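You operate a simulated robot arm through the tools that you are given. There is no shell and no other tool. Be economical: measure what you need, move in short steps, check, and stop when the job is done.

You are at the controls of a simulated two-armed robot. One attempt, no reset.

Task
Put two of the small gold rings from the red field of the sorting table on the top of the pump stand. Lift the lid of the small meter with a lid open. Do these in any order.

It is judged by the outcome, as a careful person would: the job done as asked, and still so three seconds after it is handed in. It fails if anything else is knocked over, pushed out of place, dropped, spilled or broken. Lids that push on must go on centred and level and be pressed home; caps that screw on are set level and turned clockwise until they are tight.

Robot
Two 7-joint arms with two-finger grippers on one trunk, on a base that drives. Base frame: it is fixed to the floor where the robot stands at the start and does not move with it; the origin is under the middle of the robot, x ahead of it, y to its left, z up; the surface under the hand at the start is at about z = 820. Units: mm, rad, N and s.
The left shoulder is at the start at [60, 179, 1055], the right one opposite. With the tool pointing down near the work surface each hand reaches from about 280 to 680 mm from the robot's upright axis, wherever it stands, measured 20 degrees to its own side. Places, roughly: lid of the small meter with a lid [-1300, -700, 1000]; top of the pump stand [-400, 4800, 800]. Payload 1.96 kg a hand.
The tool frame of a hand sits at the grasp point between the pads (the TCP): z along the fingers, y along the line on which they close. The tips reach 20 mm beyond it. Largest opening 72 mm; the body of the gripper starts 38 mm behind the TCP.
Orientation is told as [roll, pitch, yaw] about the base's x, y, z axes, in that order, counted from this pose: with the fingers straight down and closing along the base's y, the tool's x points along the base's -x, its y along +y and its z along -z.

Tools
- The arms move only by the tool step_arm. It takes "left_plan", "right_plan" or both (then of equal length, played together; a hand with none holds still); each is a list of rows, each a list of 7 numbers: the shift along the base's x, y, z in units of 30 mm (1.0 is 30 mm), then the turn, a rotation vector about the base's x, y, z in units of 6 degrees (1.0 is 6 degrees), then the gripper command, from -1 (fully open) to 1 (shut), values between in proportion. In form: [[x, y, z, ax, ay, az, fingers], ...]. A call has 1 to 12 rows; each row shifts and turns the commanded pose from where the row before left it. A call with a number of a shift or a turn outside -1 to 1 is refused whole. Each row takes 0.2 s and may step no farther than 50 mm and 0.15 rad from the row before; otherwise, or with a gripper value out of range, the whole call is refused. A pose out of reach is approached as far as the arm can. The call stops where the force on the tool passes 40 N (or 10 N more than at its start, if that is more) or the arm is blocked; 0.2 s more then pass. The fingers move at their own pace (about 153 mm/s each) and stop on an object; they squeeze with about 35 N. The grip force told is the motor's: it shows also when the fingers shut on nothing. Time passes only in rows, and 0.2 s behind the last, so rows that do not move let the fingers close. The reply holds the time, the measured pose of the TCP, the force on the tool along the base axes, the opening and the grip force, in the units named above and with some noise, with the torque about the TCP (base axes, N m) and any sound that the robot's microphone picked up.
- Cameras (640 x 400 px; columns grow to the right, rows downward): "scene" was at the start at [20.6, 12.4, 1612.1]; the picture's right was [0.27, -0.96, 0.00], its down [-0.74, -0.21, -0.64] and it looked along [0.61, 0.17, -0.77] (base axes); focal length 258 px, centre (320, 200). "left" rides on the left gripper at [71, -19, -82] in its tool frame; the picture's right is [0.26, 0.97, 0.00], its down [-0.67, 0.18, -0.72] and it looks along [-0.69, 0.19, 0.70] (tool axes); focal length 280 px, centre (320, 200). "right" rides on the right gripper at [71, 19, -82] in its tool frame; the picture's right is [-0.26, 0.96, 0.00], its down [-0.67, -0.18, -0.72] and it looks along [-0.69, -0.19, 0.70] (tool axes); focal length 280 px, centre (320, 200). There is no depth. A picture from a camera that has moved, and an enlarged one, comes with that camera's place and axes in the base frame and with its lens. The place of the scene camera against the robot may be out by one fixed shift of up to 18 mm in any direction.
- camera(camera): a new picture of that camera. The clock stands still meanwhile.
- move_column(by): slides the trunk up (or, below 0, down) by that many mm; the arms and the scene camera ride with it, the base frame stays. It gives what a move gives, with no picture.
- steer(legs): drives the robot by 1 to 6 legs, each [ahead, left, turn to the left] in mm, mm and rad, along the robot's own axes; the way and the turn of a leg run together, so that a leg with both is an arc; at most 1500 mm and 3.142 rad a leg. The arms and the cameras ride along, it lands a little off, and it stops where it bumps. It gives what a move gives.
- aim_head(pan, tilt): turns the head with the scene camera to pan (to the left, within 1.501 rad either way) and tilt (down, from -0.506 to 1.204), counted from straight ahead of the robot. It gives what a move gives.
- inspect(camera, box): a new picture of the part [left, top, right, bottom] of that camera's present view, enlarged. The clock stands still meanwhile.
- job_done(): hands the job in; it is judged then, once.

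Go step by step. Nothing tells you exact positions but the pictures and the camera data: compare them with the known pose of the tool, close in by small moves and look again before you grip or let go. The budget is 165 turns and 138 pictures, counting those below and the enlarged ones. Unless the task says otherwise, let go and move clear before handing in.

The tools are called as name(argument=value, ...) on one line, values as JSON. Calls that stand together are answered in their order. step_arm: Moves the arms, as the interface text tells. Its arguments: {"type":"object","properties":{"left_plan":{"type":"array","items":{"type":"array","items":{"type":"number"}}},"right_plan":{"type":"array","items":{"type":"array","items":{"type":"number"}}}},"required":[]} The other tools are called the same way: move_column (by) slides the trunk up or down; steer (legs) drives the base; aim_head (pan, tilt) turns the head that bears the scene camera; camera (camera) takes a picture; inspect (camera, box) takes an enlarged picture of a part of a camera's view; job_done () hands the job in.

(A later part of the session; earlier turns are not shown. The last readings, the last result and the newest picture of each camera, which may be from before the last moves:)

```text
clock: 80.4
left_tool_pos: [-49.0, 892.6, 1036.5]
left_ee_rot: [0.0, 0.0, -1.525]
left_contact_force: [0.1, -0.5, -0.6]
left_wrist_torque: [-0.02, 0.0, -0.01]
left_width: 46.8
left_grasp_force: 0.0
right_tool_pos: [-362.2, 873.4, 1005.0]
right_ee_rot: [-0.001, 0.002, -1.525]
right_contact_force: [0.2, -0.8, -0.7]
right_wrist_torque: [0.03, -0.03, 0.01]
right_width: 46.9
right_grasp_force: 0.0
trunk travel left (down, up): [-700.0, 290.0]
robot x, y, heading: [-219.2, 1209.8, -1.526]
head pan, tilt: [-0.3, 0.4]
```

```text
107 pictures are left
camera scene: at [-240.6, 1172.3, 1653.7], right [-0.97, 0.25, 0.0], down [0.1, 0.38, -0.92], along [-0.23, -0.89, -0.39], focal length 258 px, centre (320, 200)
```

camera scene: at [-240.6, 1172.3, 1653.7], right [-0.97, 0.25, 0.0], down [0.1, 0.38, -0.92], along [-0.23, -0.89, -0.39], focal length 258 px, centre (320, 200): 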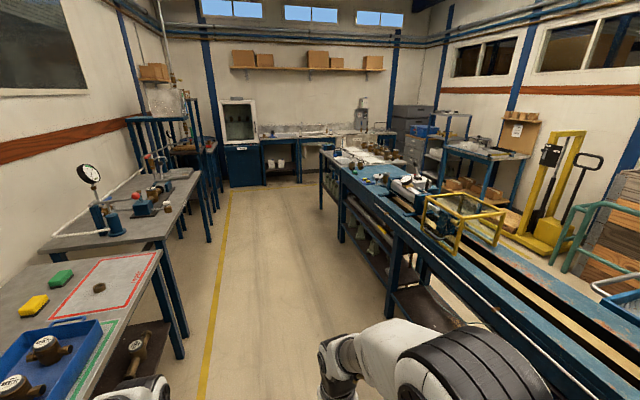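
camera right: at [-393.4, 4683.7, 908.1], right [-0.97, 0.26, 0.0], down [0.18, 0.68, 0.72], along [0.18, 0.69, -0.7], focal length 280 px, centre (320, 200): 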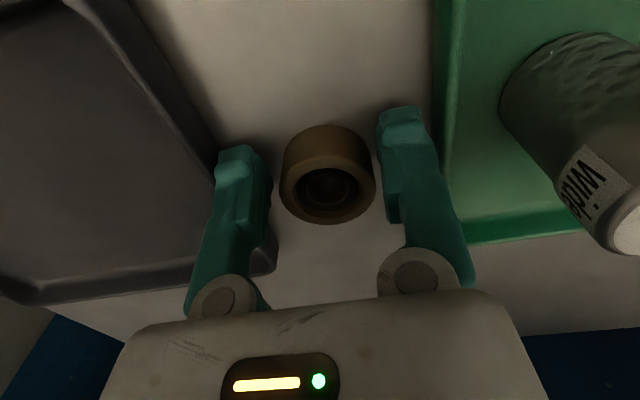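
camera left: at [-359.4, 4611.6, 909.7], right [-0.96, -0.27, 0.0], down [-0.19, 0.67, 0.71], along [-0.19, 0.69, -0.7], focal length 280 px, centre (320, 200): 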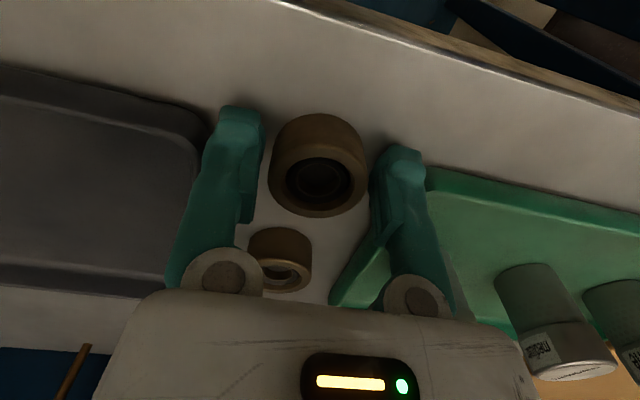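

inspect(camera="scene", box=[320, 130, 520, 250])

inspect(camera="scene", box=[340, 150, 430, 210])

```text
3.20 times, centred on (420, 190) of scene
camera zoom: at [-240.6, 1172.3, 1653.7], right [-0.97, 0.25, 0.0], down [0.1, 0.38, -0.92], along [-0.23, -0.89, -0.39], focal length 826 px, centre (0, 232)
```

zoom: 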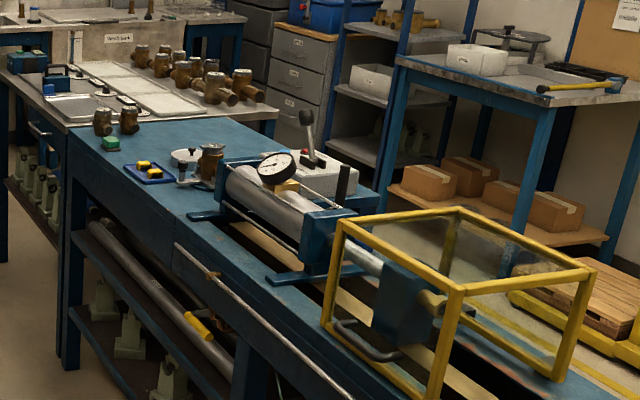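

```text
6.67 times, centred on (385, 180) of scene
camera zoom: at [-240.6, 1172.3, 1653.7], right [-0.97, 0.25, 0.0], down [0.1, 0.38, -0.92], along [-0.23, -0.89, -0.39], focal length 1721 px, centre (-113, 333)
```

zoom: 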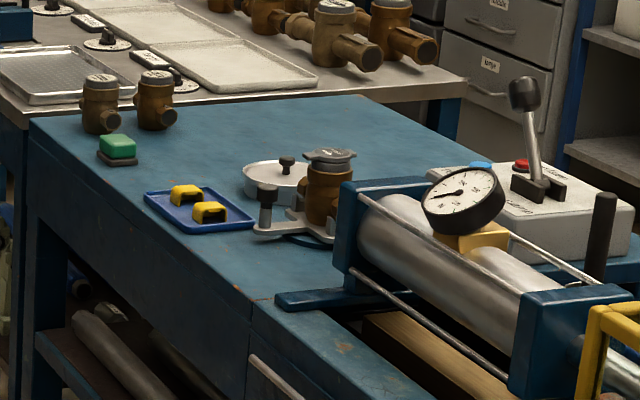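

The meter with the lid is the bronze one in the clamp on the blue bench, near (-1300,-700). The bench edge is at x≈-1160. I will drive to about (-550,-700) and turn to face it.

steer(legs=[[0, 0, -0.216], [1400, 0, 0], [540, 0, 0], [0, 0, -1.4]])

aim_head(pan=0, tilt=0.6)

camera(camera="scene")

```text
clock: 94.4
left_tool_pos: [-889.1, -887.0, 1035.6]
left_ee_rot: [0.0, 0.0, -3.119]
left_contact_force: [1.3, 0.5, 0.1]
left_wrist_torque: [-0.02, 0.03, 0.01]
left_width: 47.1
left_grasp_force: 0.0
right_tool_pos: [-899.3, -572.7, 1005.2]
right_ee_rot: [0.0, 0.0, -3.116]
right_contact_force: [0.7, 0.3, 0.4]
right_wrist_torque: [-0.02, -0.03, 0.02]
right_width: 47.0
right_grasp_force: 0.1
trunk travel left (down, up): [-700.0, 290.0]
robot x, y, heading: [-565.5, -722.5, -3.108]
head pan, tilt: [-0.3, 0.4]
```

```text
clock: 95.2
left_tool_pos: [-887.9, -887.9, 1035.4]
left_ee_rot: [-0.001, 0.002, -3.118]
left_contact_force: [-0.7, 0.7, 0.6]
left_wrist_torque: [0.01, 0.01, 0.03]
left_width: 46.8
left_grasp_force: 0.1
right_tool_pos: [-897.7, -572.2, 1005.0]
right_ee_rot: [0.0, 0.0, -3.116]
right_contact_force: [-0.2, 0.6, -0.6]
right_wrist_torque: [-0.01, -0.02, 0.01]
right_width: 46.7
right_grasp_force: 0.1
trunk travel left (down, up): [-700.0, 290.0]
robot x, y, heading: [-562.8, -720.8, -3.12]
head pan, tilt: [0.0, 0.6]
```

```text
104 pictures are left
camera scene: at [-586.7, -730.5, 1635.5], right [-0.02, 1.0, 0.0], down [0.56, 0.01, -0.83], along [-0.83, -0.02, -0.56], focal length 258 px, centre (320, 200)
```

scene: 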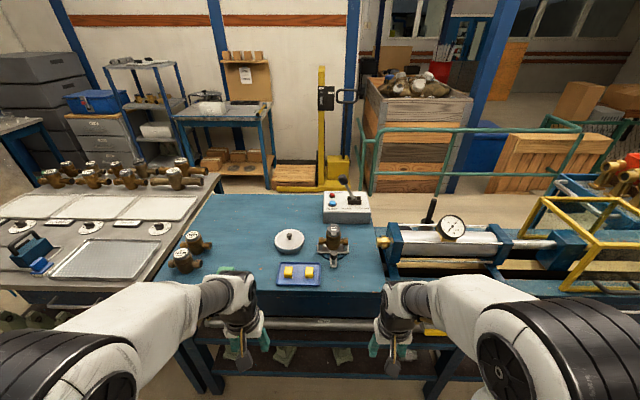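

inspect(camera="scene", box=[270, 190, 390, 290])

```text
4.00 times, centred on (330, 240) of scene
camera zoom: at [-586.7, -730.5, 1635.5], right [-0.02, 1.0, 0.0], down [0.56, 0.01, -0.83], along [-0.83, -0.02, -0.56], focal length 1032 px, centre (280, 40)
```

zoom: 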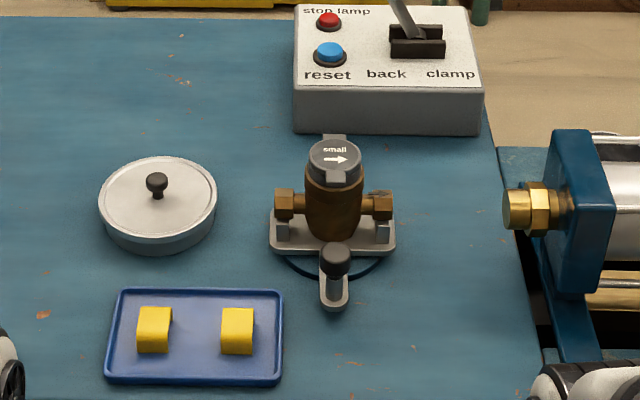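

The meter's grey lid, marked "small →", is at about (-1336,-697,1000), with a tab on the near side and another at the far side. I will raise the trunk and move closer for a better look.

move_column(by=150)

steer(legs=[[190, 0, 0]])

camera(camera="scene")

```text
clock: 96.9
left_tool_pos: [-887.3, -886.6, 1185.1]
left_ee_rot: [0.001, 0.0, -3.116]
left_contact_force: [0.2, 0.3, 0.9]
left_wrist_torque: [0.0, 0.0, 0.0]
left_width: 46.9
left_grasp_force: 0.0
right_tool_pos: [-898.9, -573.1, 1154.5]
right_ee_rot: [-0.002, 0.001, -3.116]
right_contact_force: [-0.5, 0.1, 0.1]
right_wrist_torque: [0.01, 0.02, -0.01]
right_width: 46.9
right_grasp_force: 0.1
trunk travel left (down, up): [-850.0, 140.0]
robot x, y, heading: [-565.5, -721.6, -3.115]
head pan, tilt: [0.0, 0.6]
```

```text
clock: 98.5
left_tool_pos: [-1072.8, -893.1, 1186.6]
left_ee_rot: [0.002, -0.002, -3.114]
left_contact_force: [0.6, -0.3, 0.8]
left_wrist_torque: [-0.02, 0.01, -0.02]
left_width: 46.7
left_grasp_force: 0.0
right_tool_pos: [-1084.9, -578.9, 1155.2]
right_ee_rot: [0.0, -0.003, -3.114]
right_contact_force: [0.4, 0.4, 0.4]
right_wrist_torque: [-0.03, 0.01, 0.02]
right_width: 46.9
right_grasp_force: 0.0
trunk travel left (down, up): [-850.0, 140.0]
robot x, y, heading: [-754.7, -722.2, -3.118]
head pan, tilt: [0.0, 0.6]
```

```text
102 pictures are left
camera scene: at [-771.7, -735.7, 1785.6], right [-0.03, 1.0, 0.0], down [0.56, 0.02, -0.83], along [-0.83, -0.02, -0.56], focal length 258 px, centre (320, 200)
```

scene: 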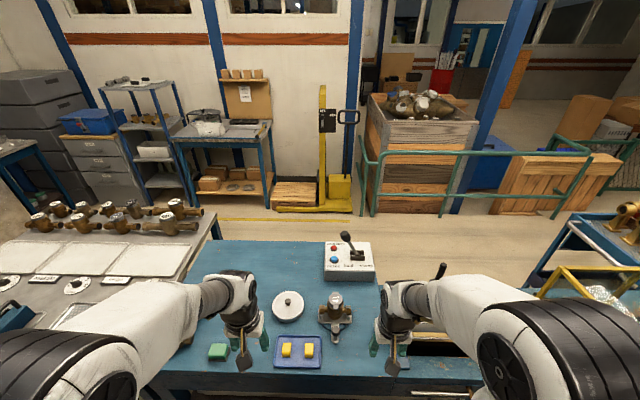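

I will bring the right hand's camera nearer to study the lid.

step_arm(right_plan=[[-0.7, -0.9, 0, 0, 0, 0, -1], [-0.7, -0.9, 0, 0, 0, 0, -1], [-0.7, -0.9, 0, 0, 0, 0, -1], [-0.7, -0.9, 0, 0, 0, 0, -1]])

camera(camera="right")

inspect(camera="scene", box=[290, 270, 380, 345])

```text
clock: 99.5
left_tool_pos: [-1076.6, -893.8, 1184.6]
left_ee_rot: [0.0, -0.001, -3.113]
left_contact_force: [0.7, -0.3, -0.4]
left_wrist_torque: [0.0, -0.02, -0.01]
left_width: 46.9
left_grasp_force: 0.0
right_tool_pos: [-1174.2, -690.0, 1152.6]
right_ee_rot: [-0.002, 0.0, -3.111]
right_contact_force: [0.3, -0.4, -0.3]
right_wrist_torque: [0.03, 0.01, 0.0]
right_width: 72.2
right_grasp_force: 0.1
trunk travel left (down, up): [-850.0, 140.0]
robot x, y, heading: [-750.8, -728.3, -3.112]
head pan, tilt: [0.0, 0.6]
```

```text
101 pictures are left
camera right: at [-1101.5, -707.8, 1234.7], right [-0.23, -0.97, 0.0], down [-0.68, 0.16, 0.72], along [-0.7, 0.17, -0.7], focal length 280 px, centre (320, 200)
```

right: 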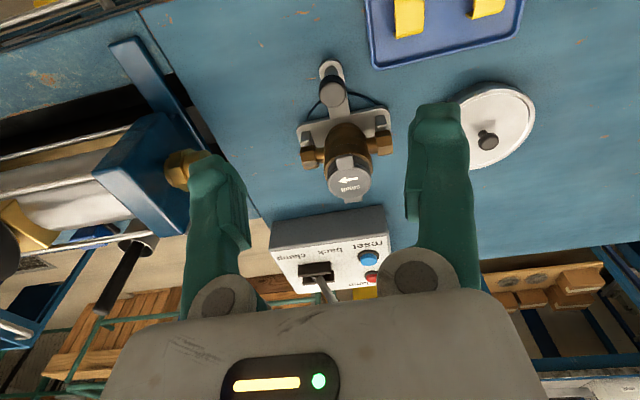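

```text
5.33 times, centred on (335, 308) of scene
camera zoom: at [-775.3, -737.1, 1785.5], right [-0.03, 1.0, 0.0], down [0.57, 0.02, -0.82], along [-0.82, -0.02, -0.57], focal length 1376 px, centre (240, -373)
```

zoom: 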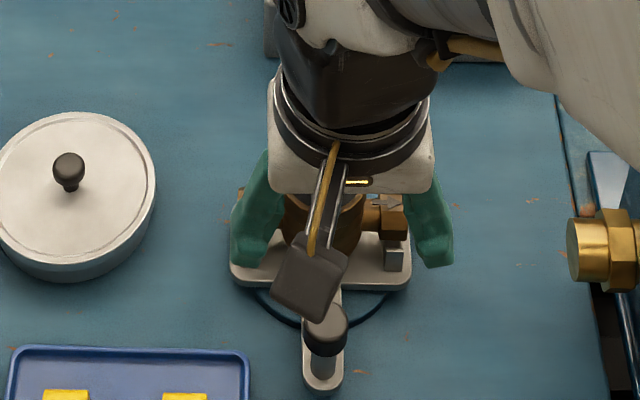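

inspect(camera="right", box=[280, 50, 420, 215])

```text
2.42 times, centred on (350, 132) of right
camera zoom: at [-1101.5, -707.8, 1234.7], right [-0.23, -0.97, 0.0], down [-0.68, 0.16, 0.72], along [-0.7, 0.17, -0.7], focal length 680 px, centre (247, 364)
```

zoom: 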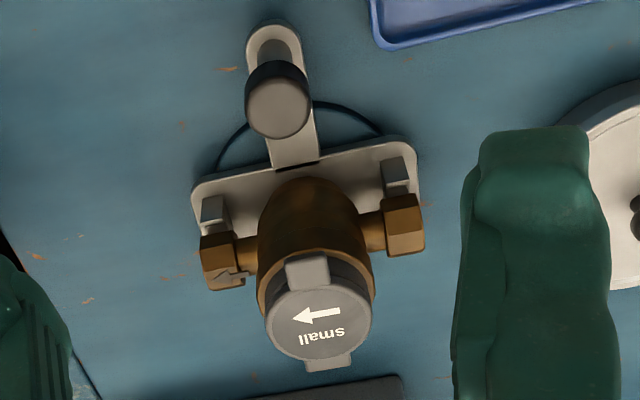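

The near side has a thick block and the far side a thin lip. I need a closer, lower view to tell the hinge from the lip and get the height.

step_arm(right_plan=[[0.1, 0, -1, 0, 0, 0, -1], [0.1, 0, -1, 0, 0, 0, -1], [0, 0, -1, 0, 0, 0, -1]])

inspect(camera="right", box=[240, 100, 440, 300])

```text
clock: 100.3
left_tool_pos: [-1076.6, -892.5, 1185.1]
left_ee_rot: [-0.001, 0.002, -3.114]
left_contact_force: [-0.5, -0.7, 0.1]
left_wrist_torque: [0.0, 0.01, -0.01]
left_width: 47.0
left_grasp_force: 0.0
right_tool_pos: [-1166.3, -688.2, 1061.0]
right_ee_rot: [-0.001, 0.0, -3.113]
right_contact_force: [0.9, -0.2, 0.6]
right_wrist_torque: [0.01, -0.01, -0.03]
right_width: 71.9
right_grasp_force: 0.0
trunk travel left (down, up): [-850.0, 140.0]
robot x, y, heading: [-755.5, -724.8, -3.114]
head pan, tilt: [0.0, 0.6]
```

```text
2.00 times, centred on (340, 200) of right
camera zoom: at [-1095.3, -706.9, 1143.5], right [-0.23, -0.97, 0.0], down [-0.68, 0.16, 0.72], along [-0.7, 0.17, -0.7], focal length 561 px, centre (280, 200)
```

zoom: 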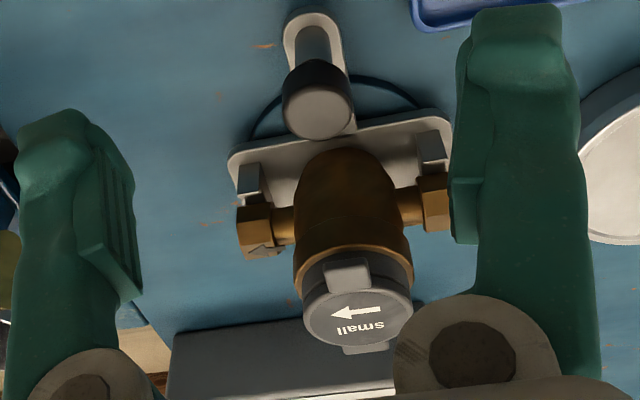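

The lid's top centre triangulates to (-1310,-690,1005). I will zoom further on the lid's tabs.

inspect(camera="right", box=[325, 215, 395, 285])

```text
5.71 times, centred on (360, 250) of right
camera zoom: at [-1095.3, -706.9, 1143.5], right [-0.23, -0.97, 0.0], down [-0.68, 0.16, 0.72], along [-0.7, 0.17, -0.7], focal length 1602 px, centre (91, -86)
```

zoom: 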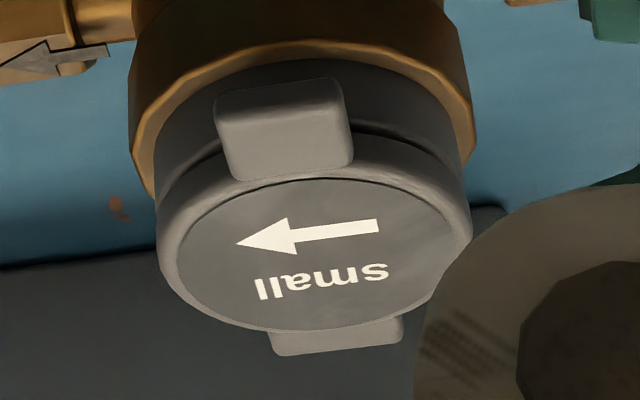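

The near tab juts out from the lid rim and the label reads upright from my side, so the hinge should be at the far side. I will narrow the fingers and hover above and in front of the tab for an accurate look.

step_arm(right_plan=[[-0.8, 0, 0, 0, 0, 0, 0.06], [-0.8, 0, 0, 0, 0, 0, 0.06], [-0.8, 0, 0, 0, 0, 0, 0.06], [-0.8, 0, -0.2, 0, 0, 0, 0.06]])

camera(camera="right")

inspect(camera="right", box=[250, 90, 400, 210])

```text
clock: 101.3
left_tool_pos: [-1076.9, -892.9, 1185.7]
left_ee_rot: [0.001, 0.001, -3.114]
left_contact_force: [-1.0, -0.1, -0.1]
left_wrist_torque: [-0.03, -0.03, 0.0]
left_width: 46.6
left_grasp_force: 0.0
right_tool_pos: [-1261.2, -688.3, 1057.9]
right_ee_rot: [0.0, 0.0, -3.112]
right_contact_force: [0.1, -0.5, 0.1]
right_wrist_torque: [0.02, -0.03, 0.01]
right_width: 33.6
right_grasp_force: 0.1
trunk travel left (down, up): [-850.0, 140.0]
robot x, y, heading: [-753.0, -727.4, -3.107]
head pan, tilt: [0.0, 0.6]
```

```text
96 pictures are left
camera right: at [-1190.1, -705.8, 1138.7], right [-0.23, -0.97, 0.0], down [-0.68, 0.16, 0.71], along [-0.69, 0.17, -0.7], focal length 280 px, centre (320, 200)
```

right: 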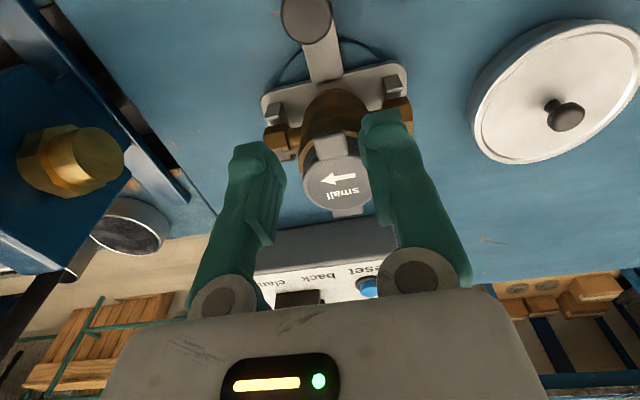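

```text
3.33 times, centred on (325, 150) of right
camera zoom: at [-1190.1, -705.8, 1138.7], right [-0.23, -0.97, 0.0], down [-0.68, 0.16, 0.71], along [-0.69, 0.17, -0.7], focal length 935 px, centre (303, 367)
```

zoom: 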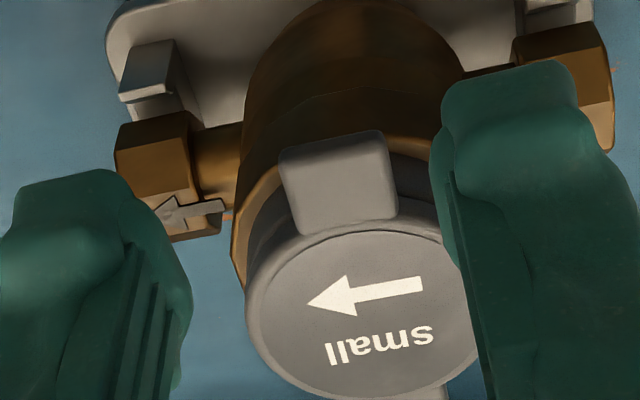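

Three views agree on the lid top centre at (-1301,-689,1014). The tab spans x -1282 to -1268 and is about 19 mm wide. I will lower the fingers astride the tab.

step_arm(right_plan=[[-0.3, -0.04, -0.5, 0, 0, 0, 0.06], [-0.1, 0, -0.5, 0, 0, 0, 0.06], [0, 0, -0.2, 0, 0, 0, 0.06]])

inspect(camera="right", box=[240, 90, 400, 218])

inspect(camera="scene", box=[290, 270, 380, 345])

```text
clock: 102.1
left_tool_pos: [-1074.9, -892.2, 1185.5]
left_ee_rot: [-0.001, 0.002, -3.112]
left_contact_force: [-0.2, -0.1, 0.8]
left_wrist_torque: [-0.01, 0.04, 0.01]
left_width: 46.9
left_grasp_force: 0.0
right_tool_pos: [-1272.7, -688.9, 1022.7]
right_ee_rot: [-0.001, 0.001, -3.113]
right_contact_force: [0.4, -0.2, 0.5]
right_wrist_torque: [0.01, 0.03, -0.01]
right_width: 33.5
right_grasp_force: 0.0
trunk travel left (down, up): [-850.0, 140.0]
robot x, y, heading: [-754.4, -726.8, -3.115]
head pan, tilt: [0.0, 0.6]
```

```text
3.12 times, centred on (320, 154) of right
camera zoom: at [-1200.2, -707.2, 1103.7], right [-0.23, -0.97, 0.0], down [-0.68, 0.16, 0.72], along [-0.7, 0.17, -0.7], focal length 876 px, centre (320, 344)
```

zoom: 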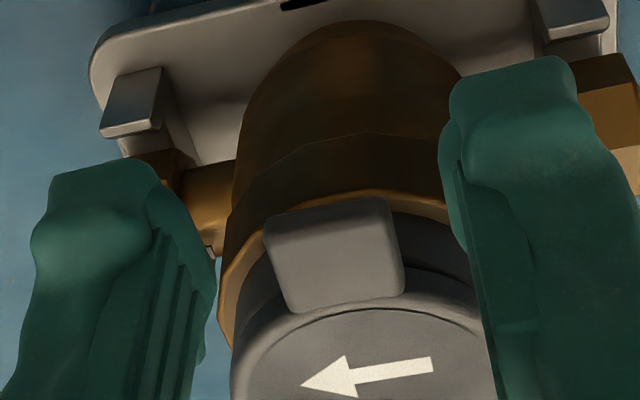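

```text
5.33 times, centred on (335, 308) of scene
camera zoom: at [-773.9, -735.8, 1785.5], right [-0.03, 1.0, 0.0], down [0.56, 0.02, -0.83], along [-0.82, -0.02, -0.56], focal length 1376 px, centre (240, -373)
```

zoom: 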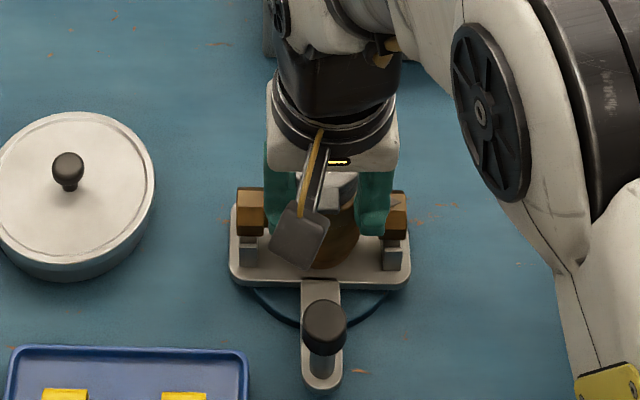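

The tab lies between the pads, about 2 mm off centre. I will shift slightly and close on it.

step_arm(right_plan=[[-0.05, -0.06, -0.05, 0, 0, 0, 0.06], [0, 0, 0, 0, 0, 0, 0.4], [0, 0, 0, 0, 0, 0, 1], [0, 0, 0, 0, 0, 0, 1]])

inspect(camera="right", box=[240, 90, 400, 218])

```text
clock: 103.1
left_tool_pos: [-1075.7, -893.2, 1184.8]
left_ee_rot: [0.001, 0.0, -3.115]
left_contact_force: [-0.1, 0.2, 0.3]
left_wrist_torque: [-0.02, -0.02, 0.02]
left_width: 46.7
left_grasp_force: 0.1
right_tool_pos: [-1274.4, -690.8, 1020.7]
right_ee_rot: [0.0, 0.002, -3.114]
right_contact_force: [0.3, 0.8, -0.4]
right_wrist_torque: [0.04, -0.13, -0.05]
right_width: 16.7
right_grasp_force: 35.1
trunk travel left (down, up): [-850.0, 140.0]
robot x, y, heading: [-754.3, -728.4, -3.116]
head pan, tilt: [0.0, 0.6]
```

```text
3.12 times, centred on (320, 154) of right
camera zoom: at [-1202.6, -708.8, 1101.4], right [-0.23, -0.97, 0.0], down [-0.68, 0.16, 0.71], along [-0.69, 0.17, -0.7], focal length 876 px, centre (320, 344)
```

zoom: 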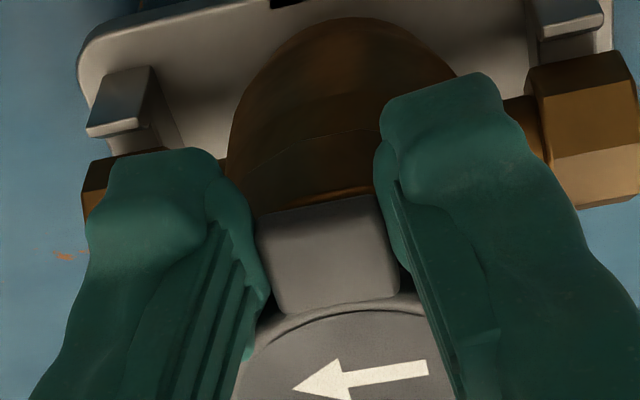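

The tab is gripped at 16.7 mm. I will test with a small 5 mm upward pull and watch the force.

step_arm(right_plan=[[0, 0, 0.08, 0, 0, 0, 1], [0, 0, 0.08, 0, 0, 0, 1]])

camera(camera="right")

```text
clock: 103.7
left_tool_pos: [-1076.3, -892.7, 1186.1]
left_ee_rot: [-0.002, -0.001, -3.113]
left_contact_force: [-0.1, 0.1, -0.9]
left_wrist_torque: [-0.03, -0.01, -0.05]
left_width: 46.6
left_grasp_force: 0.1
right_tool_pos: [-1273.1, -691.3, 1026.7]
right_ee_rot: [0.0, 0.001, -3.113]
right_contact_force: [0.6, -0.5, -3.2]
right_wrist_torque: [0.02, -0.18, -0.04]
right_width: 16.8
right_grasp_force: 35.1
trunk travel left (down, up): [-850.0, 140.0]
robot x, y, heading: [-753.4, -728.6, -3.111]
head pan, tilt: [0.0, 0.6]
```

```text
91 pictures are left
camera right: at [-1202.4, -708.7, 1106.8], right [-0.23, -0.97, 0.0], down [-0.68, 0.16, 0.71], along [-0.69, 0.17, -0.7], focal length 280 px, centre (320, 200)
```

right: 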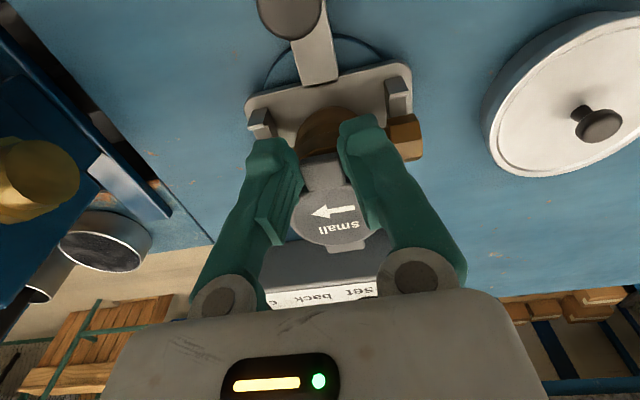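

Force is only 3 N, so the lid is lifting. I will follow the arc about a far hinge near x=-1326 up to about 30° and check.

step_arm(right_plan=[[-0.03, 0, 0.18, 0, 0, 0, 1], [-0.04, 0, 0.17, 0, 0, 0, 1], [-0.06, 0, 0.16, 0, 0, 0, 1], [-0.08, 0, 0.16, 0, 0, 0, 1]])

camera(camera="right")

```text
clock: 104.7
left_tool_pos: [-1075.1, -893.0, 1185.3]
left_ee_rot: [-0.001, 0.0, -3.114]
left_contact_force: [0.5, -0.4, -0.3]
left_wrist_torque: [0.0, -0.01, 0.0]
left_width: 46.7
left_grasp_force: 0.0
right_tool_pos: [-1281.9, -690.6, 1046.2]
right_ee_rot: [-0.001, 0.0, -3.115]
right_contact_force: [0.8, -0.1, -4.6]
right_wrist_torque: [-0.04, -0.27, 0.03]
right_width: 16.9
right_grasp_force: 35.0
trunk travel left (down, up): [-850.0, 140.0]
robot x, y, heading: [-751.8, -728.0, -3.113]
head pan, tilt: [0.0, 0.6]
```

```text
90 pictures are left
camera right: at [-1209.5, -708.8, 1126.2], right [-0.23, -0.97, 0.0], down [-0.68, 0.16, 0.72], along [-0.7, 0.17, -0.7], focal length 280 px, centre (320, 200)
```

right: 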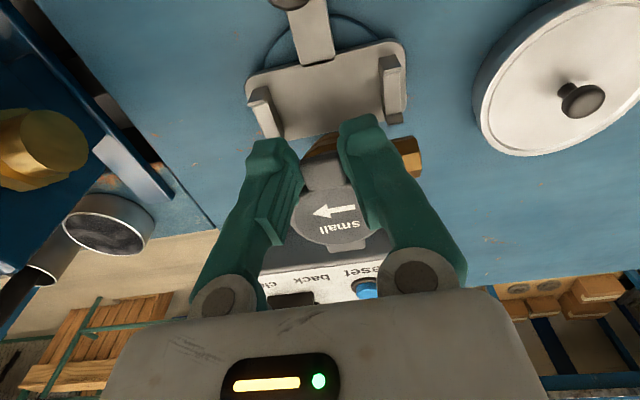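

The meter's pipe stubs seem to rise with the lid, and the force matches a weight of about 0.4 kg. I stop and inspect.

inspect(camera="right", box=[240, 90, 420, 260])

inspect(camera="scene", box=[290, 270, 380, 345])

camera(camera="left")

```text
2.35 times, centred on (330, 175) of right
camera zoom: at [-1209.5, -708.8, 1126.2], right [-0.23, -0.97, 0.0], down [-0.68, 0.16, 0.72], along [-0.7, 0.17, -0.7], focal length 660 px, centre (296, 259)
```

zoom: 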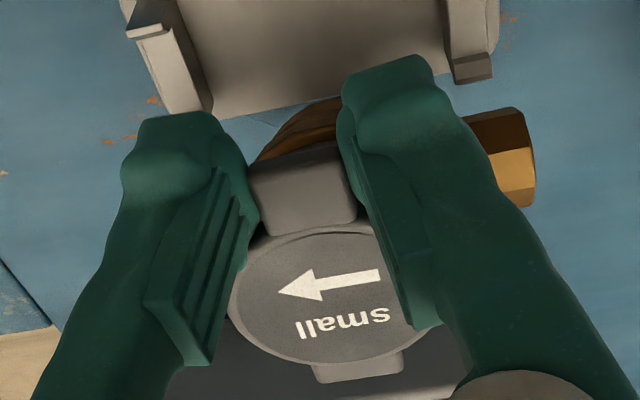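

```text
5.33 times, centred on (335, 308) of scene
camera zoom: at [-775.0, -735.8, 1785.5], right [-0.03, 1.0, 0.0], down [0.56, 0.02, -0.82], along [-0.82, -0.02, -0.57], focal length 1376 px, centre (240, -373)
```

zoom: 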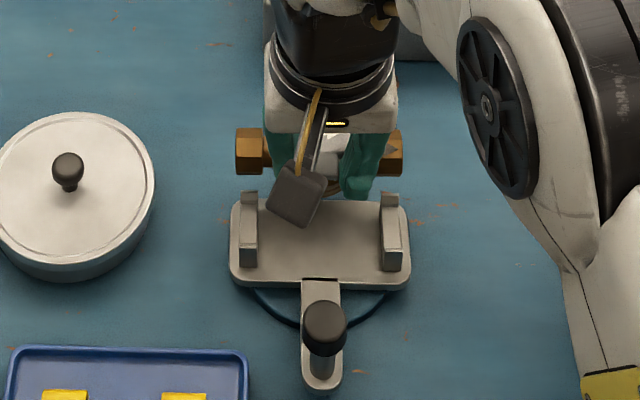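

```text
87 pictures are left
camera left: at [-1005.5, -871.3, 1268.4], right [0.29, -0.96, 0.0], down [-0.67, -0.2, 0.71], along [-0.68, -0.21, -0.7], focal length 280 px, centre (320, 200)
```

left: 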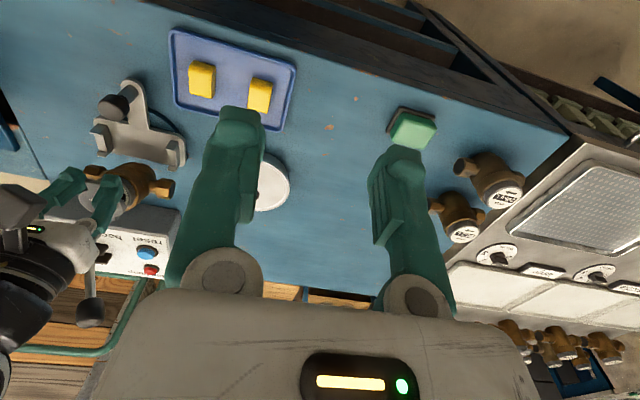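

The whole meter has been lifted, so the near block is fixed to the body (the hinge) and the lid's lip must be on the far side. I will reverse the path exactly and set the meter back down in its fixture.

step_arm(right_plan=[[0.08, 0, -0.16, 0, 0, 0, 1], [0.06, 0, -0.16, 0, 0, 0, 1], [0.04, 0, -0.17, 0, 0, 0, 1], [0.03, 0, -0.1, 0, 0, 0, 1]])

inspect(camera="right", box=[220, 70, 430, 260])

inspect(camera="scene", box=[290, 270, 380, 345])

inspect(camera="left", box=[0, 50, 200, 300])

```text
clock: 105.7
left_tool_pos: [-1074.6, -892.6, 1187.0]
left_ee_rot: [0.001, -0.001, -3.114]
left_contact_force: [0.2, 0.2, -0.3]
left_wrist_torque: [-0.01, -0.01, 0.04]
left_width: 46.8
left_grasp_force: 0.1
right_tool_pos: [-1274.6, -689.6, 1029.0]
right_ee_rot: [0.001, -0.002, -3.114]
right_contact_force: [-1.5, 2.1, 15.2]
right_wrist_torque: [0.04, 1.05, -0.1]
right_width: 17.1
right_grasp_force: 35.2
trunk travel left (down, up): [-850.0, 140.0]
robot x, y, heading: [-755.4, -728.2, -3.117]
head pan, tilt: [0.0, 0.6]
```

```text
2.11 times, centred on (325, 165) of right
camera zoom: at [-1202.5, -709.0, 1109.8], right [-0.23, -0.97, 0.0], down [-0.68, 0.16, 0.72], along [-0.7, 0.17, -0.7], focal length 590 px, centre (310, 274)
```

zoom: 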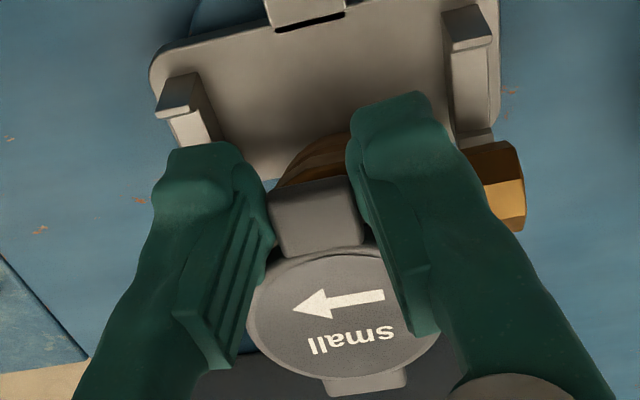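

```text
5.33 times, centred on (335, 308) of scene
camera zoom: at [-772.4, -735.5, 1785.8], right [-0.03, 1.0, 0.0], down [0.56, 0.02, -0.83], along [-0.83, -0.02, -0.56], focal length 1376 px, centre (240, -373)
```

zoom: 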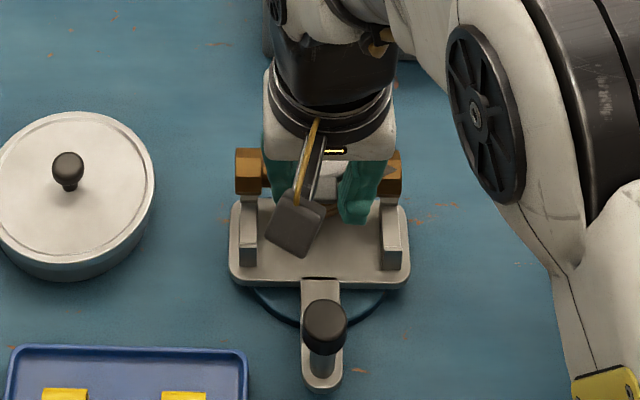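

```text
1.60 times, centred on (100, 175) of left
camera zoom: at [-1003.7, -871.1, 1269.1], right [0.29, -0.96, 0.0], down [-0.67, -0.2, 0.72], along [-0.69, -0.21, -0.7], focal length 449 px, centre (672, 240)
```

zoom: 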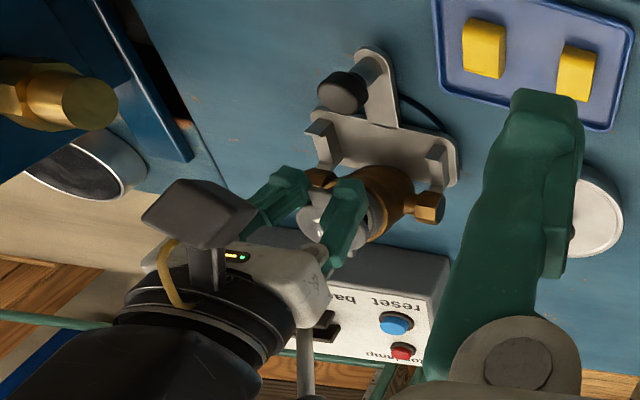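

The lid stayed level while the body swung beneath it, so the tab is right and the hinge is at the far side. The meter is only resting loosely, so I need the left hand to hold the body. I will first raise a little and bring the left hand, turned 90°, for a side view.

step_arm(right_plan=[[0, 0, 0.2, 0, 0, 0, 1], [0, 0, 0.3, 0, 0, 0, 1], [0, 0, 0.3, 0, 0, 0, 1], [0, 0, 0, 0, 0, 0, 1], [0, 0, 0, 0, 0, 0, 1], [0, 0, 0, 0, 0, 0, 1], [0, 0, 0, 0, 0, 0, 1], [0, 0, 0, 0, 0, 0, 1], [0, 0, 0, 0, 0, 0, 1], [0, 0, 0, 0, 0, 0, 1]], left_plan=[[-0.5, -0.5, 0, 0, 0, -1, -1], [-0.5, -0.5, 0, 0, 0, -1, -1], [-0.8, 0, 0, 0, 0, -1, -1], [-0.8, 0, 0, 0, 0, -1, -1], [-0.8, 0, 0, 0, 0, -1, -1], [-0.8, 0, 0, 0, 0, -1, -1], [-0.8, 0, 0, 0, 0, -1, -1], [-0.8, 0, 0, 0, 0, -1, -1], [-0.8, 0, 0, 0, 0, -1, -1], [0, 0, 0, 0, 0, -1, -1]])

camera(camera="left")

```text
clock: 107.9
left_tool_pos: [-1240.5, -923.9, 1185.0]
left_ee_rot: [0.001, 0.001, 2.28]
left_contact_force: [0.4, 0.7, 0.0]
left_wrist_torque: [0.0, 0.0, -0.02]
left_width: 71.9
left_grasp_force: 0.1
left hand out of reach, approached as far as the arm can: row 8, 9
right_tool_pos: [-1276.7, -690.1, 1051.7]
right_ee_rot: [0.0, 0.002, -3.11]
right_contact_force: [-0.1, 0.4, -4.2]
right_wrist_torque: [0.0, -0.26, -0.01]
right_width: 16.7
right_grasp_force: 35.4
trunk travel left (down, up): [-850.0, 140.0]
robot x, y, heading: [-755.6, -730.3, -3.12]
head pan, tilt: [0.0, 0.6]
```

```text
83 pictures are left
camera left: at [-1179.5, -963.8, 1268.0], right [-0.56, -0.83, 0.0], down [-0.58, 0.39, 0.71], along [-0.59, 0.4, -0.7], focal length 280 px, centre (320, 200)
```

left: 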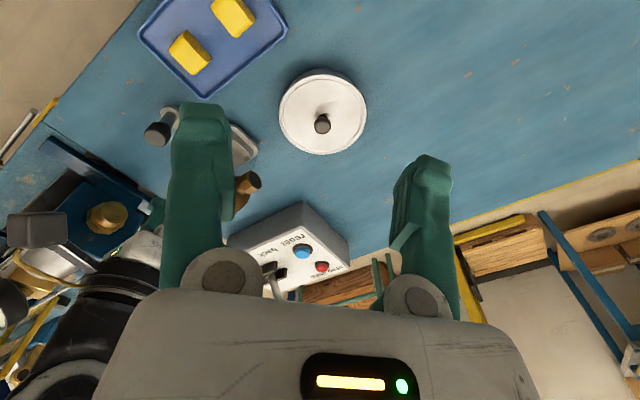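

step_arm(left_plan=[[0, 0.4, -0.9, 0, 0, -1, -1], [0, 0.4, -0.9, 0, 0, -1, -1], [0, 0.4, -0.9, 0, 0, -1, -1], [0, 0.2, -0.9, 0, 0, -1, -1], [0, 0, -0.9, 0, 0, -1, -1]])

camera(camera="left")

```text
clock: 109.1
left_tool_pos: [-1241.8, -879.2, 1050.2]
left_ee_rot: [0.0, 0.0, 1.756]
left_contact_force: [-0.3, 0.0, 0.1]
left_wrist_torque: [0.0, 0.0, 0.01]
left_width: 72.0
left_grasp_force: 0.1
right_tool_pos: [-1277.4, -690.1, 1050.5]
right_ee_rot: [-0.001, 0.002, -3.111]
right_contact_force: [-0.7, -0.4, -4.6]
right_wrist_torque: [0.01, -0.3, 0.03]
right_width: 16.7
right_grasp_force: 35.1
trunk travel left (down, up): [-850.0, 140.0]
robot x, y, heading: [-751.8, -726.5, -3.113]
head pan, tilt: [0.0, 0.6]
```

```text
82 pictures are left
camera left: at [-1209.3, -945.8, 1133.3], right [-0.9, -0.43, 0.0], down [-0.3, 0.63, 0.72], along [-0.31, 0.64, -0.7], focal length 280 px, centre (320, 200)
```

left: 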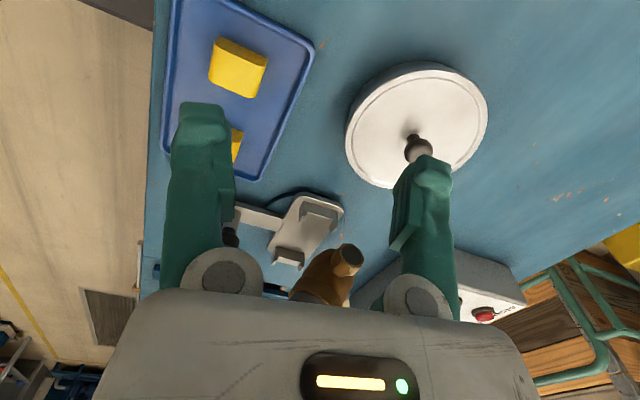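

step_arm(left_plan=[[-0.2, -0.2, 1, 0, 0, -1, -1], [-0.2, -0.2, 1, 0, 0, -0.8, -1], [0, 0, 1, 0, 0, 0, -1]])

camera(camera="left")

inspect(camera="left", box=[230, 120, 430, 300])

```text
clock: 109.9
left_tool_pos: [-1248.8, -892.2, 1144.6]
left_ee_rot: [0.0, 0.001, 1.567]
left_contact_force: [0.3, -0.5, 0.4]
left_wrist_torque: [-0.03, -0.03, 0.0]
left_width: 71.9
left_grasp_force: 0.0
right_tool_pos: [-1276.0, -690.1, 1051.4]
right_ee_rot: [-0.001, -0.001, -3.113]
right_contact_force: [-0.8, 0.8, -5.1]
right_wrist_torque: [0.0, -0.29, 0.01]
right_width: 16.7
right_grasp_force: 35.3
trunk travel left (down, up): [-850.0, 140.0]
robot x, y, heading: [-753.5, -726.6, -3.115]
head pan, tilt: [0.0, 0.6]
```

```text
81 pictures are left
camera left: at [-1230.2, -962.6, 1227.5], right [-0.97, -0.26, 0.0], down [-0.18, 0.68, 0.71], along [-0.19, 0.69, -0.7], focal length 280 px, centre (320, 200)
```

left: 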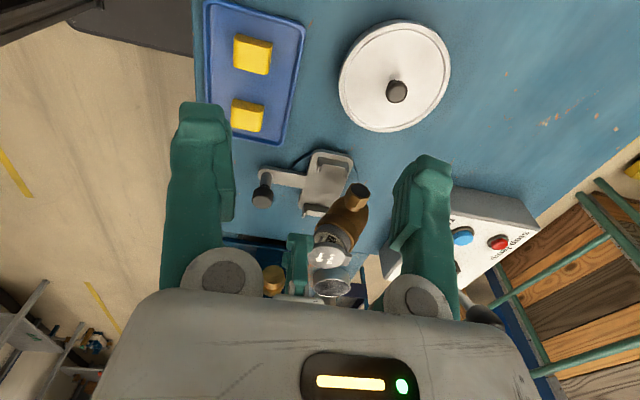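

```text
2.22 times, centred on (330, 210) of left
camera zoom: at [-1230.2, -962.6, 1227.5], right [-0.97, -0.26, 0.0], down [-0.18, 0.68, 0.71], along [-0.19, 0.69, -0.7], focal length 623 px, centre (298, 178)
```

zoom: 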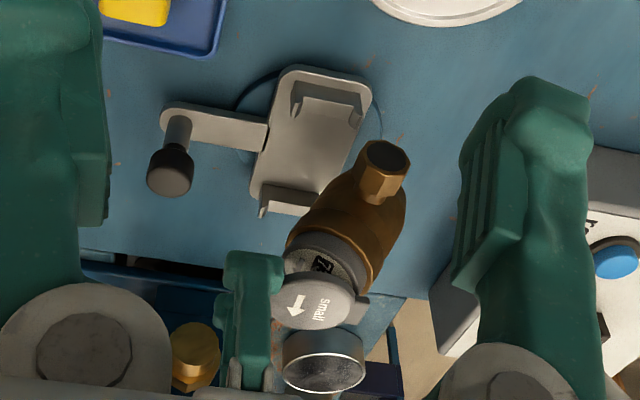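

Now it is clear: the lid has swung open about 35° about the far hinge, with the body hanging. I will bring the meter up and toward me, and pre-tilt the left hand so it can take the left pipe stub and turn the body upright again.

step_arm(right_plan=[[0, 0, 0.4, 0, 0, 0, 1], [0, 0, 0.4, 0, 0, 0, 1], [0.2, 0, 0.4, 0, 0, 0, 1], [0.3, 0, 0.4, 0, 0, 0, 1], [0.3, 0, 0.3, 0, 0, 0, 1], [0.3, 0, 0.1, 0, 0, 0, 1], [0.3, 0, 0, 0, 0, 0, 1], [0.2, 0, 0, 0, 0, 0, 1], [0, 0, 0, 0, 0, 0, 1], [0, 0, 0, 0, 0, 0, 1], [0, 0, 0, 0, 0, 0, 1]], left_plan=[[0, 0, 0, 1, 0, 0, -1], [0, 0, 0, 1, 0, 0, -1], [0, 0, 0, 1, 0, 0, -1], [0, 0, 0, 1, 0, 0, -1], [0, 0, 0, 1, 0, 0, -1], [0, 0, 0, 0, 1, 0, -1], [0, 0, 0, 0, 1, 0, -1], [0, 0, 0, 0, 1, 0, -1], [0, 0, 0, 0, 1, 0, -1], [0, 0, 0, 0, 1, 0, -1], [0, 0, 0, 0, 1, 0, -1]])

camera(camera="left")

camera(camera="scene")

```text
clock: 112.3
left_tool_pos: [-1250.9, -892.3, 1139.9]
left_ee_rot: [0.703, -0.415, 1.241]
left_contact_force: [0.6, -0.5, -0.5]
left_wrist_torque: [0.03, -0.01, 0.03]
left_width: 72.0
left_grasp_force: 0.1
right_tool_pos: [-1225.3, -690.2, 1111.8]
right_ee_rot: [0.0, -0.001, -3.113]
right_contact_force: [0.5, -0.3, -4.7]
right_wrist_torque: [0.02, -0.3, 0.01]
right_width: 16.4
right_grasp_force: 34.9
trunk travel left (down, up): [-850.0, 140.0]
robot x, y, heading: [-753.4, -722.7, -3.115]
head pan, tilt: [0.0, 0.6]
```

```text
79 pictures are left
camera left: at [-1215.1, -994.3, 1158.9], right [-0.86, -0.22, 0.46], down [0.42, 0.23, 0.88], along [-0.3, 0.95, -0.1], focal length 280 px, centre (320, 200)
```

left: 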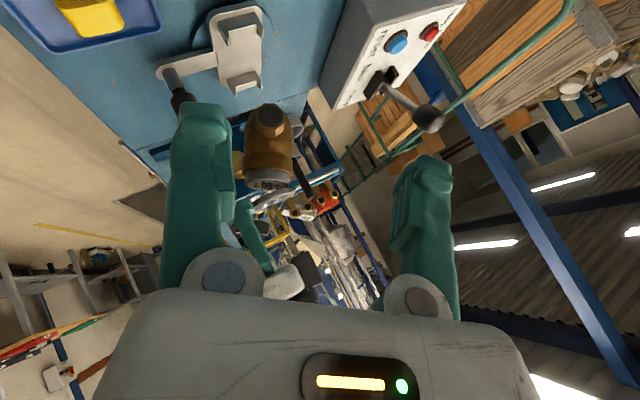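

```text
78 pictures are left
camera scene: at [-775.0, -736.8, 1785.5], right [-0.03, 1.0, 0.0], down [0.56, 0.02, -0.82], along [-0.82, -0.02, -0.57], focal length 258 px, centre (320, 200)
```

scene: 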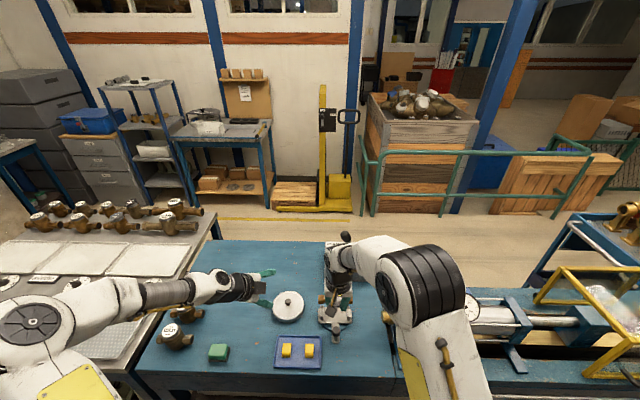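

inspect(camera="left", box=[200, 80, 340, 220])

```text
2.86 times, centred on (270, 150) of left
camera zoom: at [-1215.1, -994.3, 1158.9], right [-0.86, -0.22, 0.46], down [0.42, 0.23, 0.88], along [-0.3, 0.95, -0.1], focal length 801 px, centre (463, 343)
```

zoom: 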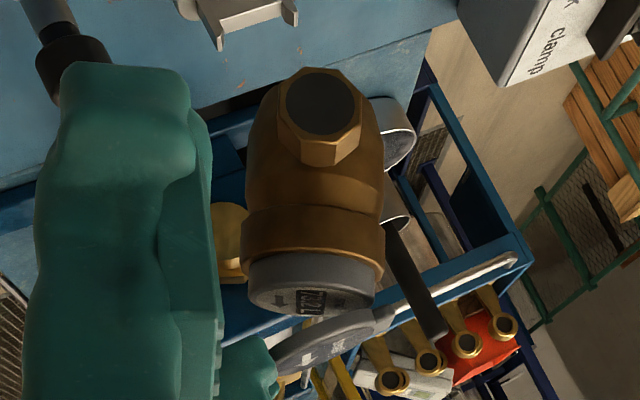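

The meter is seen end-on with its hex stub near (-1287,-745,1040), well aligned with the tilted left hand. I will move to a standoff along the finger direction.

step_arm(left_plan=[[0.05, 0.92, -0.36, 0, 0, 0, -1], [0.05, 0.92, -0.36, 0, 0, 0, -1], [0.05, 0.92, -0.36, 0, 0, 0, -1], [0.05, 0.92, -0.36, 0, 0, 0, -1]])

camera(camera="left")

```text
clock: 113.3
left_tool_pos: [-1245.7, -779.5, 1096.0]
left_ee_rot: [0.698, -0.413, 1.242]
left_contact_force: [0.3, 0.9, 0.7]
left_wrist_torque: [-0.01, 0.01, 0.04]
left_width: 72.0
left_grasp_force: 0.0
right_tool_pos: [-1226.6, -688.3, 1112.2]
right_ee_rot: [0.0, 0.001, -3.115]
right_contact_force: [-0.5, 0.2, -4.6]
right_wrist_torque: [0.02, -0.25, 0.04]
right_width: 17.1
right_grasp_force: 35.3
trunk travel left (down, up): [-850.0, 140.0]
robot x, y, heading: [-753.7, -723.8, -3.115]
head pan, tilt: [0.0, 0.6]
```

```text
76 pictures are left
camera left: at [-1208.8, -880.1, 1115.4], right [-0.86, -0.23, 0.46], down [0.42, 0.23, 0.88], along [-0.3, 0.95, -0.1], focal length 280 px, centre (320, 200)
```

left: 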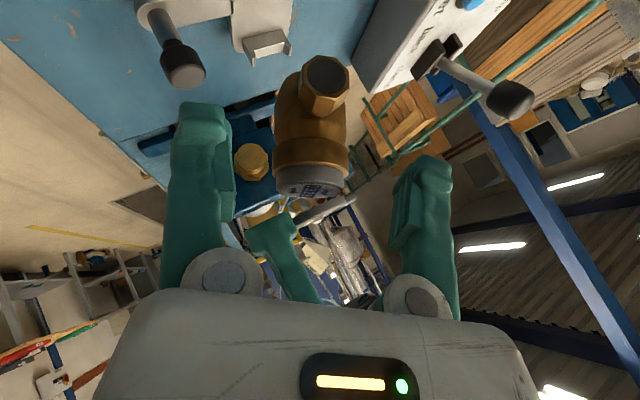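

The stub end triangulates exactly to (-1287,-748,1040). I will advance along the finger axis to straddle it.

step_arm(left_plan=[[-0.39, 0.37, -0.52, 0, 0, 0, -1], [-0.39, 0.37, -0.52, 0, 0, 0, -1], [-0.39, 0.37, -0.52, 0, 0, 0, -1]])

camera(camera="left")

```text
clock: 114.1
left_tool_pos: [-1279.4, -746.2, 1049.3]
left_ee_rot: [0.699, -0.414, 1.243]
left_contact_force: [-0.5, -0.5, 0.4]
left_wrist_torque: [0.02, 0.01, 0.01]
left_width: 72.0
left_grasp_force: 0.1
right_tool_pos: [-1226.6, -690.0, 1113.2]
right_ee_rot: [0.0, 0.003, -3.112]
right_contact_force: [-0.7, 0.1, -4.6]
right_wrist_torque: [-0.01, -0.3, 0.03]
right_width: 16.8
right_grasp_force: 35.0
trunk travel left (down, up): [-850.0, 140.0]
robot x, y, heading: [-754.1, -726.8, -3.113]
head pan, tilt: [0.0, 0.6]
```

```text
75 pictures are left
camera left: at [-1244.3, -848.2, 1067.7], right [-0.86, -0.22, 0.46], down [0.42, 0.23, 0.88], along [-0.3, 0.95, -0.1], focal length 280 px, centre (320, 200)
```

left: 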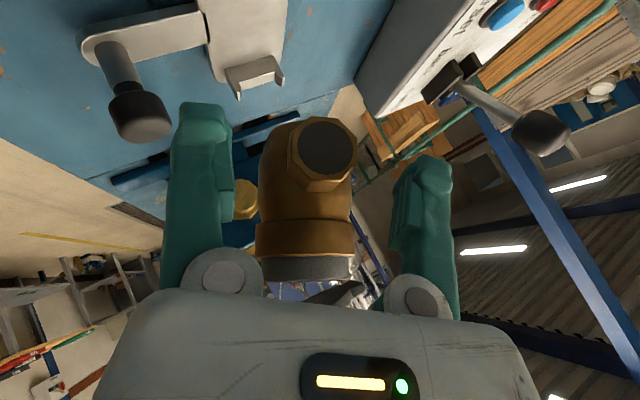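

The hex stub sits centred between the left fingers. I will close the left hand on it.

step_arm(left_plan=[[0, 0, 0, 0, 0, 0, 0], [0, 0, 0, 0, 0, 0, 0.3], [0, 0, 0, 0, 0, 0, 1], [0, 0, 0, 0, 0, 0, 1]])

camera(camera="left")

```text
clock: 115.1
left_tool_pos: [-1279.4, -747.2, 1049.7]
left_ee_rot: [0.696, -0.416, 1.242]
left_contact_force: [-4.1, 1.5, 1.0]
left_wrist_torque: [-0.23, -0.27, 0.34]
left_width: 27.8
left_grasp_force: 35.3
right_tool_pos: [-1226.8, -691.3, 1112.7]
right_ee_rot: [0.001, 0.001, -3.112]
right_contact_force: [3.9, -2.1, -2.1]
right_wrist_torque: [-0.09, -0.1, -0.01]
right_width: 16.6
right_grasp_force: 34.7
trunk travel left (down, up): [-850.0, 140.0]
robot x, y, heading: [-750.6, -728.1, -3.106]
head pan, tilt: [0.0, 0.6]
```

```text
74 pictures are left
camera left: at [-1244.1, -848.5, 1068.0], right [-0.86, -0.22, 0.46], down [0.42, 0.23, 0.88], along [-0.3, 0.95, -0.1], focal length 280 px, centre (320, 200)
```

left: 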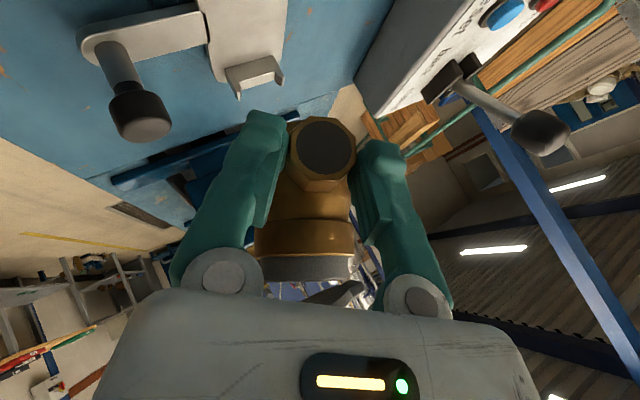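

Both hands now hold the meter. I will rotate the body about the lid's hinge toward upright, 18° first, watching the forces.

step_arm(left_plan=[[0.175, 0, 0.01, 0, -1, 0, 1], [0.173, 0, 0.027, 0, -1, 0, 1], [0.17, 0, 0.043, 0, -1, 0, 1]])

camera(camera="left")

```text
clock: 115.9
left_tool_pos: [-1264.1, -746.7, 1052.0]
left_ee_rot: [0.361, -0.496, 1.392]
left_contact_force: [-3.5, 8.8, 9.8]
left_wrist_torque: [0.13, 0.14, 0.42]
left_width: 27.8
left_grasp_force: 35.3
right_tool_pos: [-1225.9, -690.9, 1112.0]
right_ee_rot: [-0.001, 0.003, -3.112]
right_contact_force: [3.3, -8.4, -13.3]
right_wrist_torque: [-0.05, -0.98, 0.07]
right_width: 16.8
right_grasp_force: 35.0
trunk travel left (down, up): [-850.0, 140.0]
robot x, y, heading: [-752.1, -723.7, -3.118]
head pan, tilt: [0.0, 0.6]
```

```text
73 pictures are left
camera left: at [-1236.2, -849.1, 1081.5], right [-0.96, -0.22, 0.18], down [0.12, 0.23, 0.97], along [-0.26, 0.95, -0.19], focal length 280 px, centre (320, 200)
```

left: 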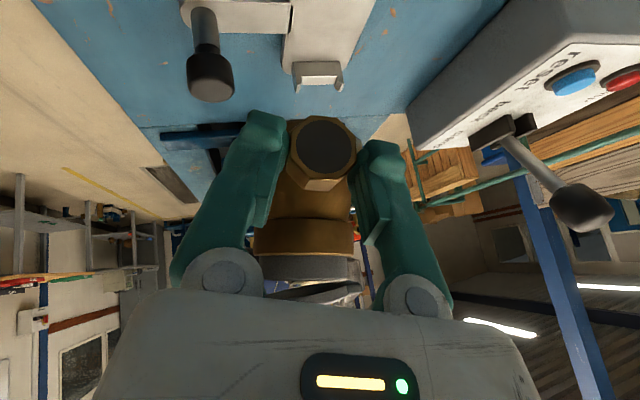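

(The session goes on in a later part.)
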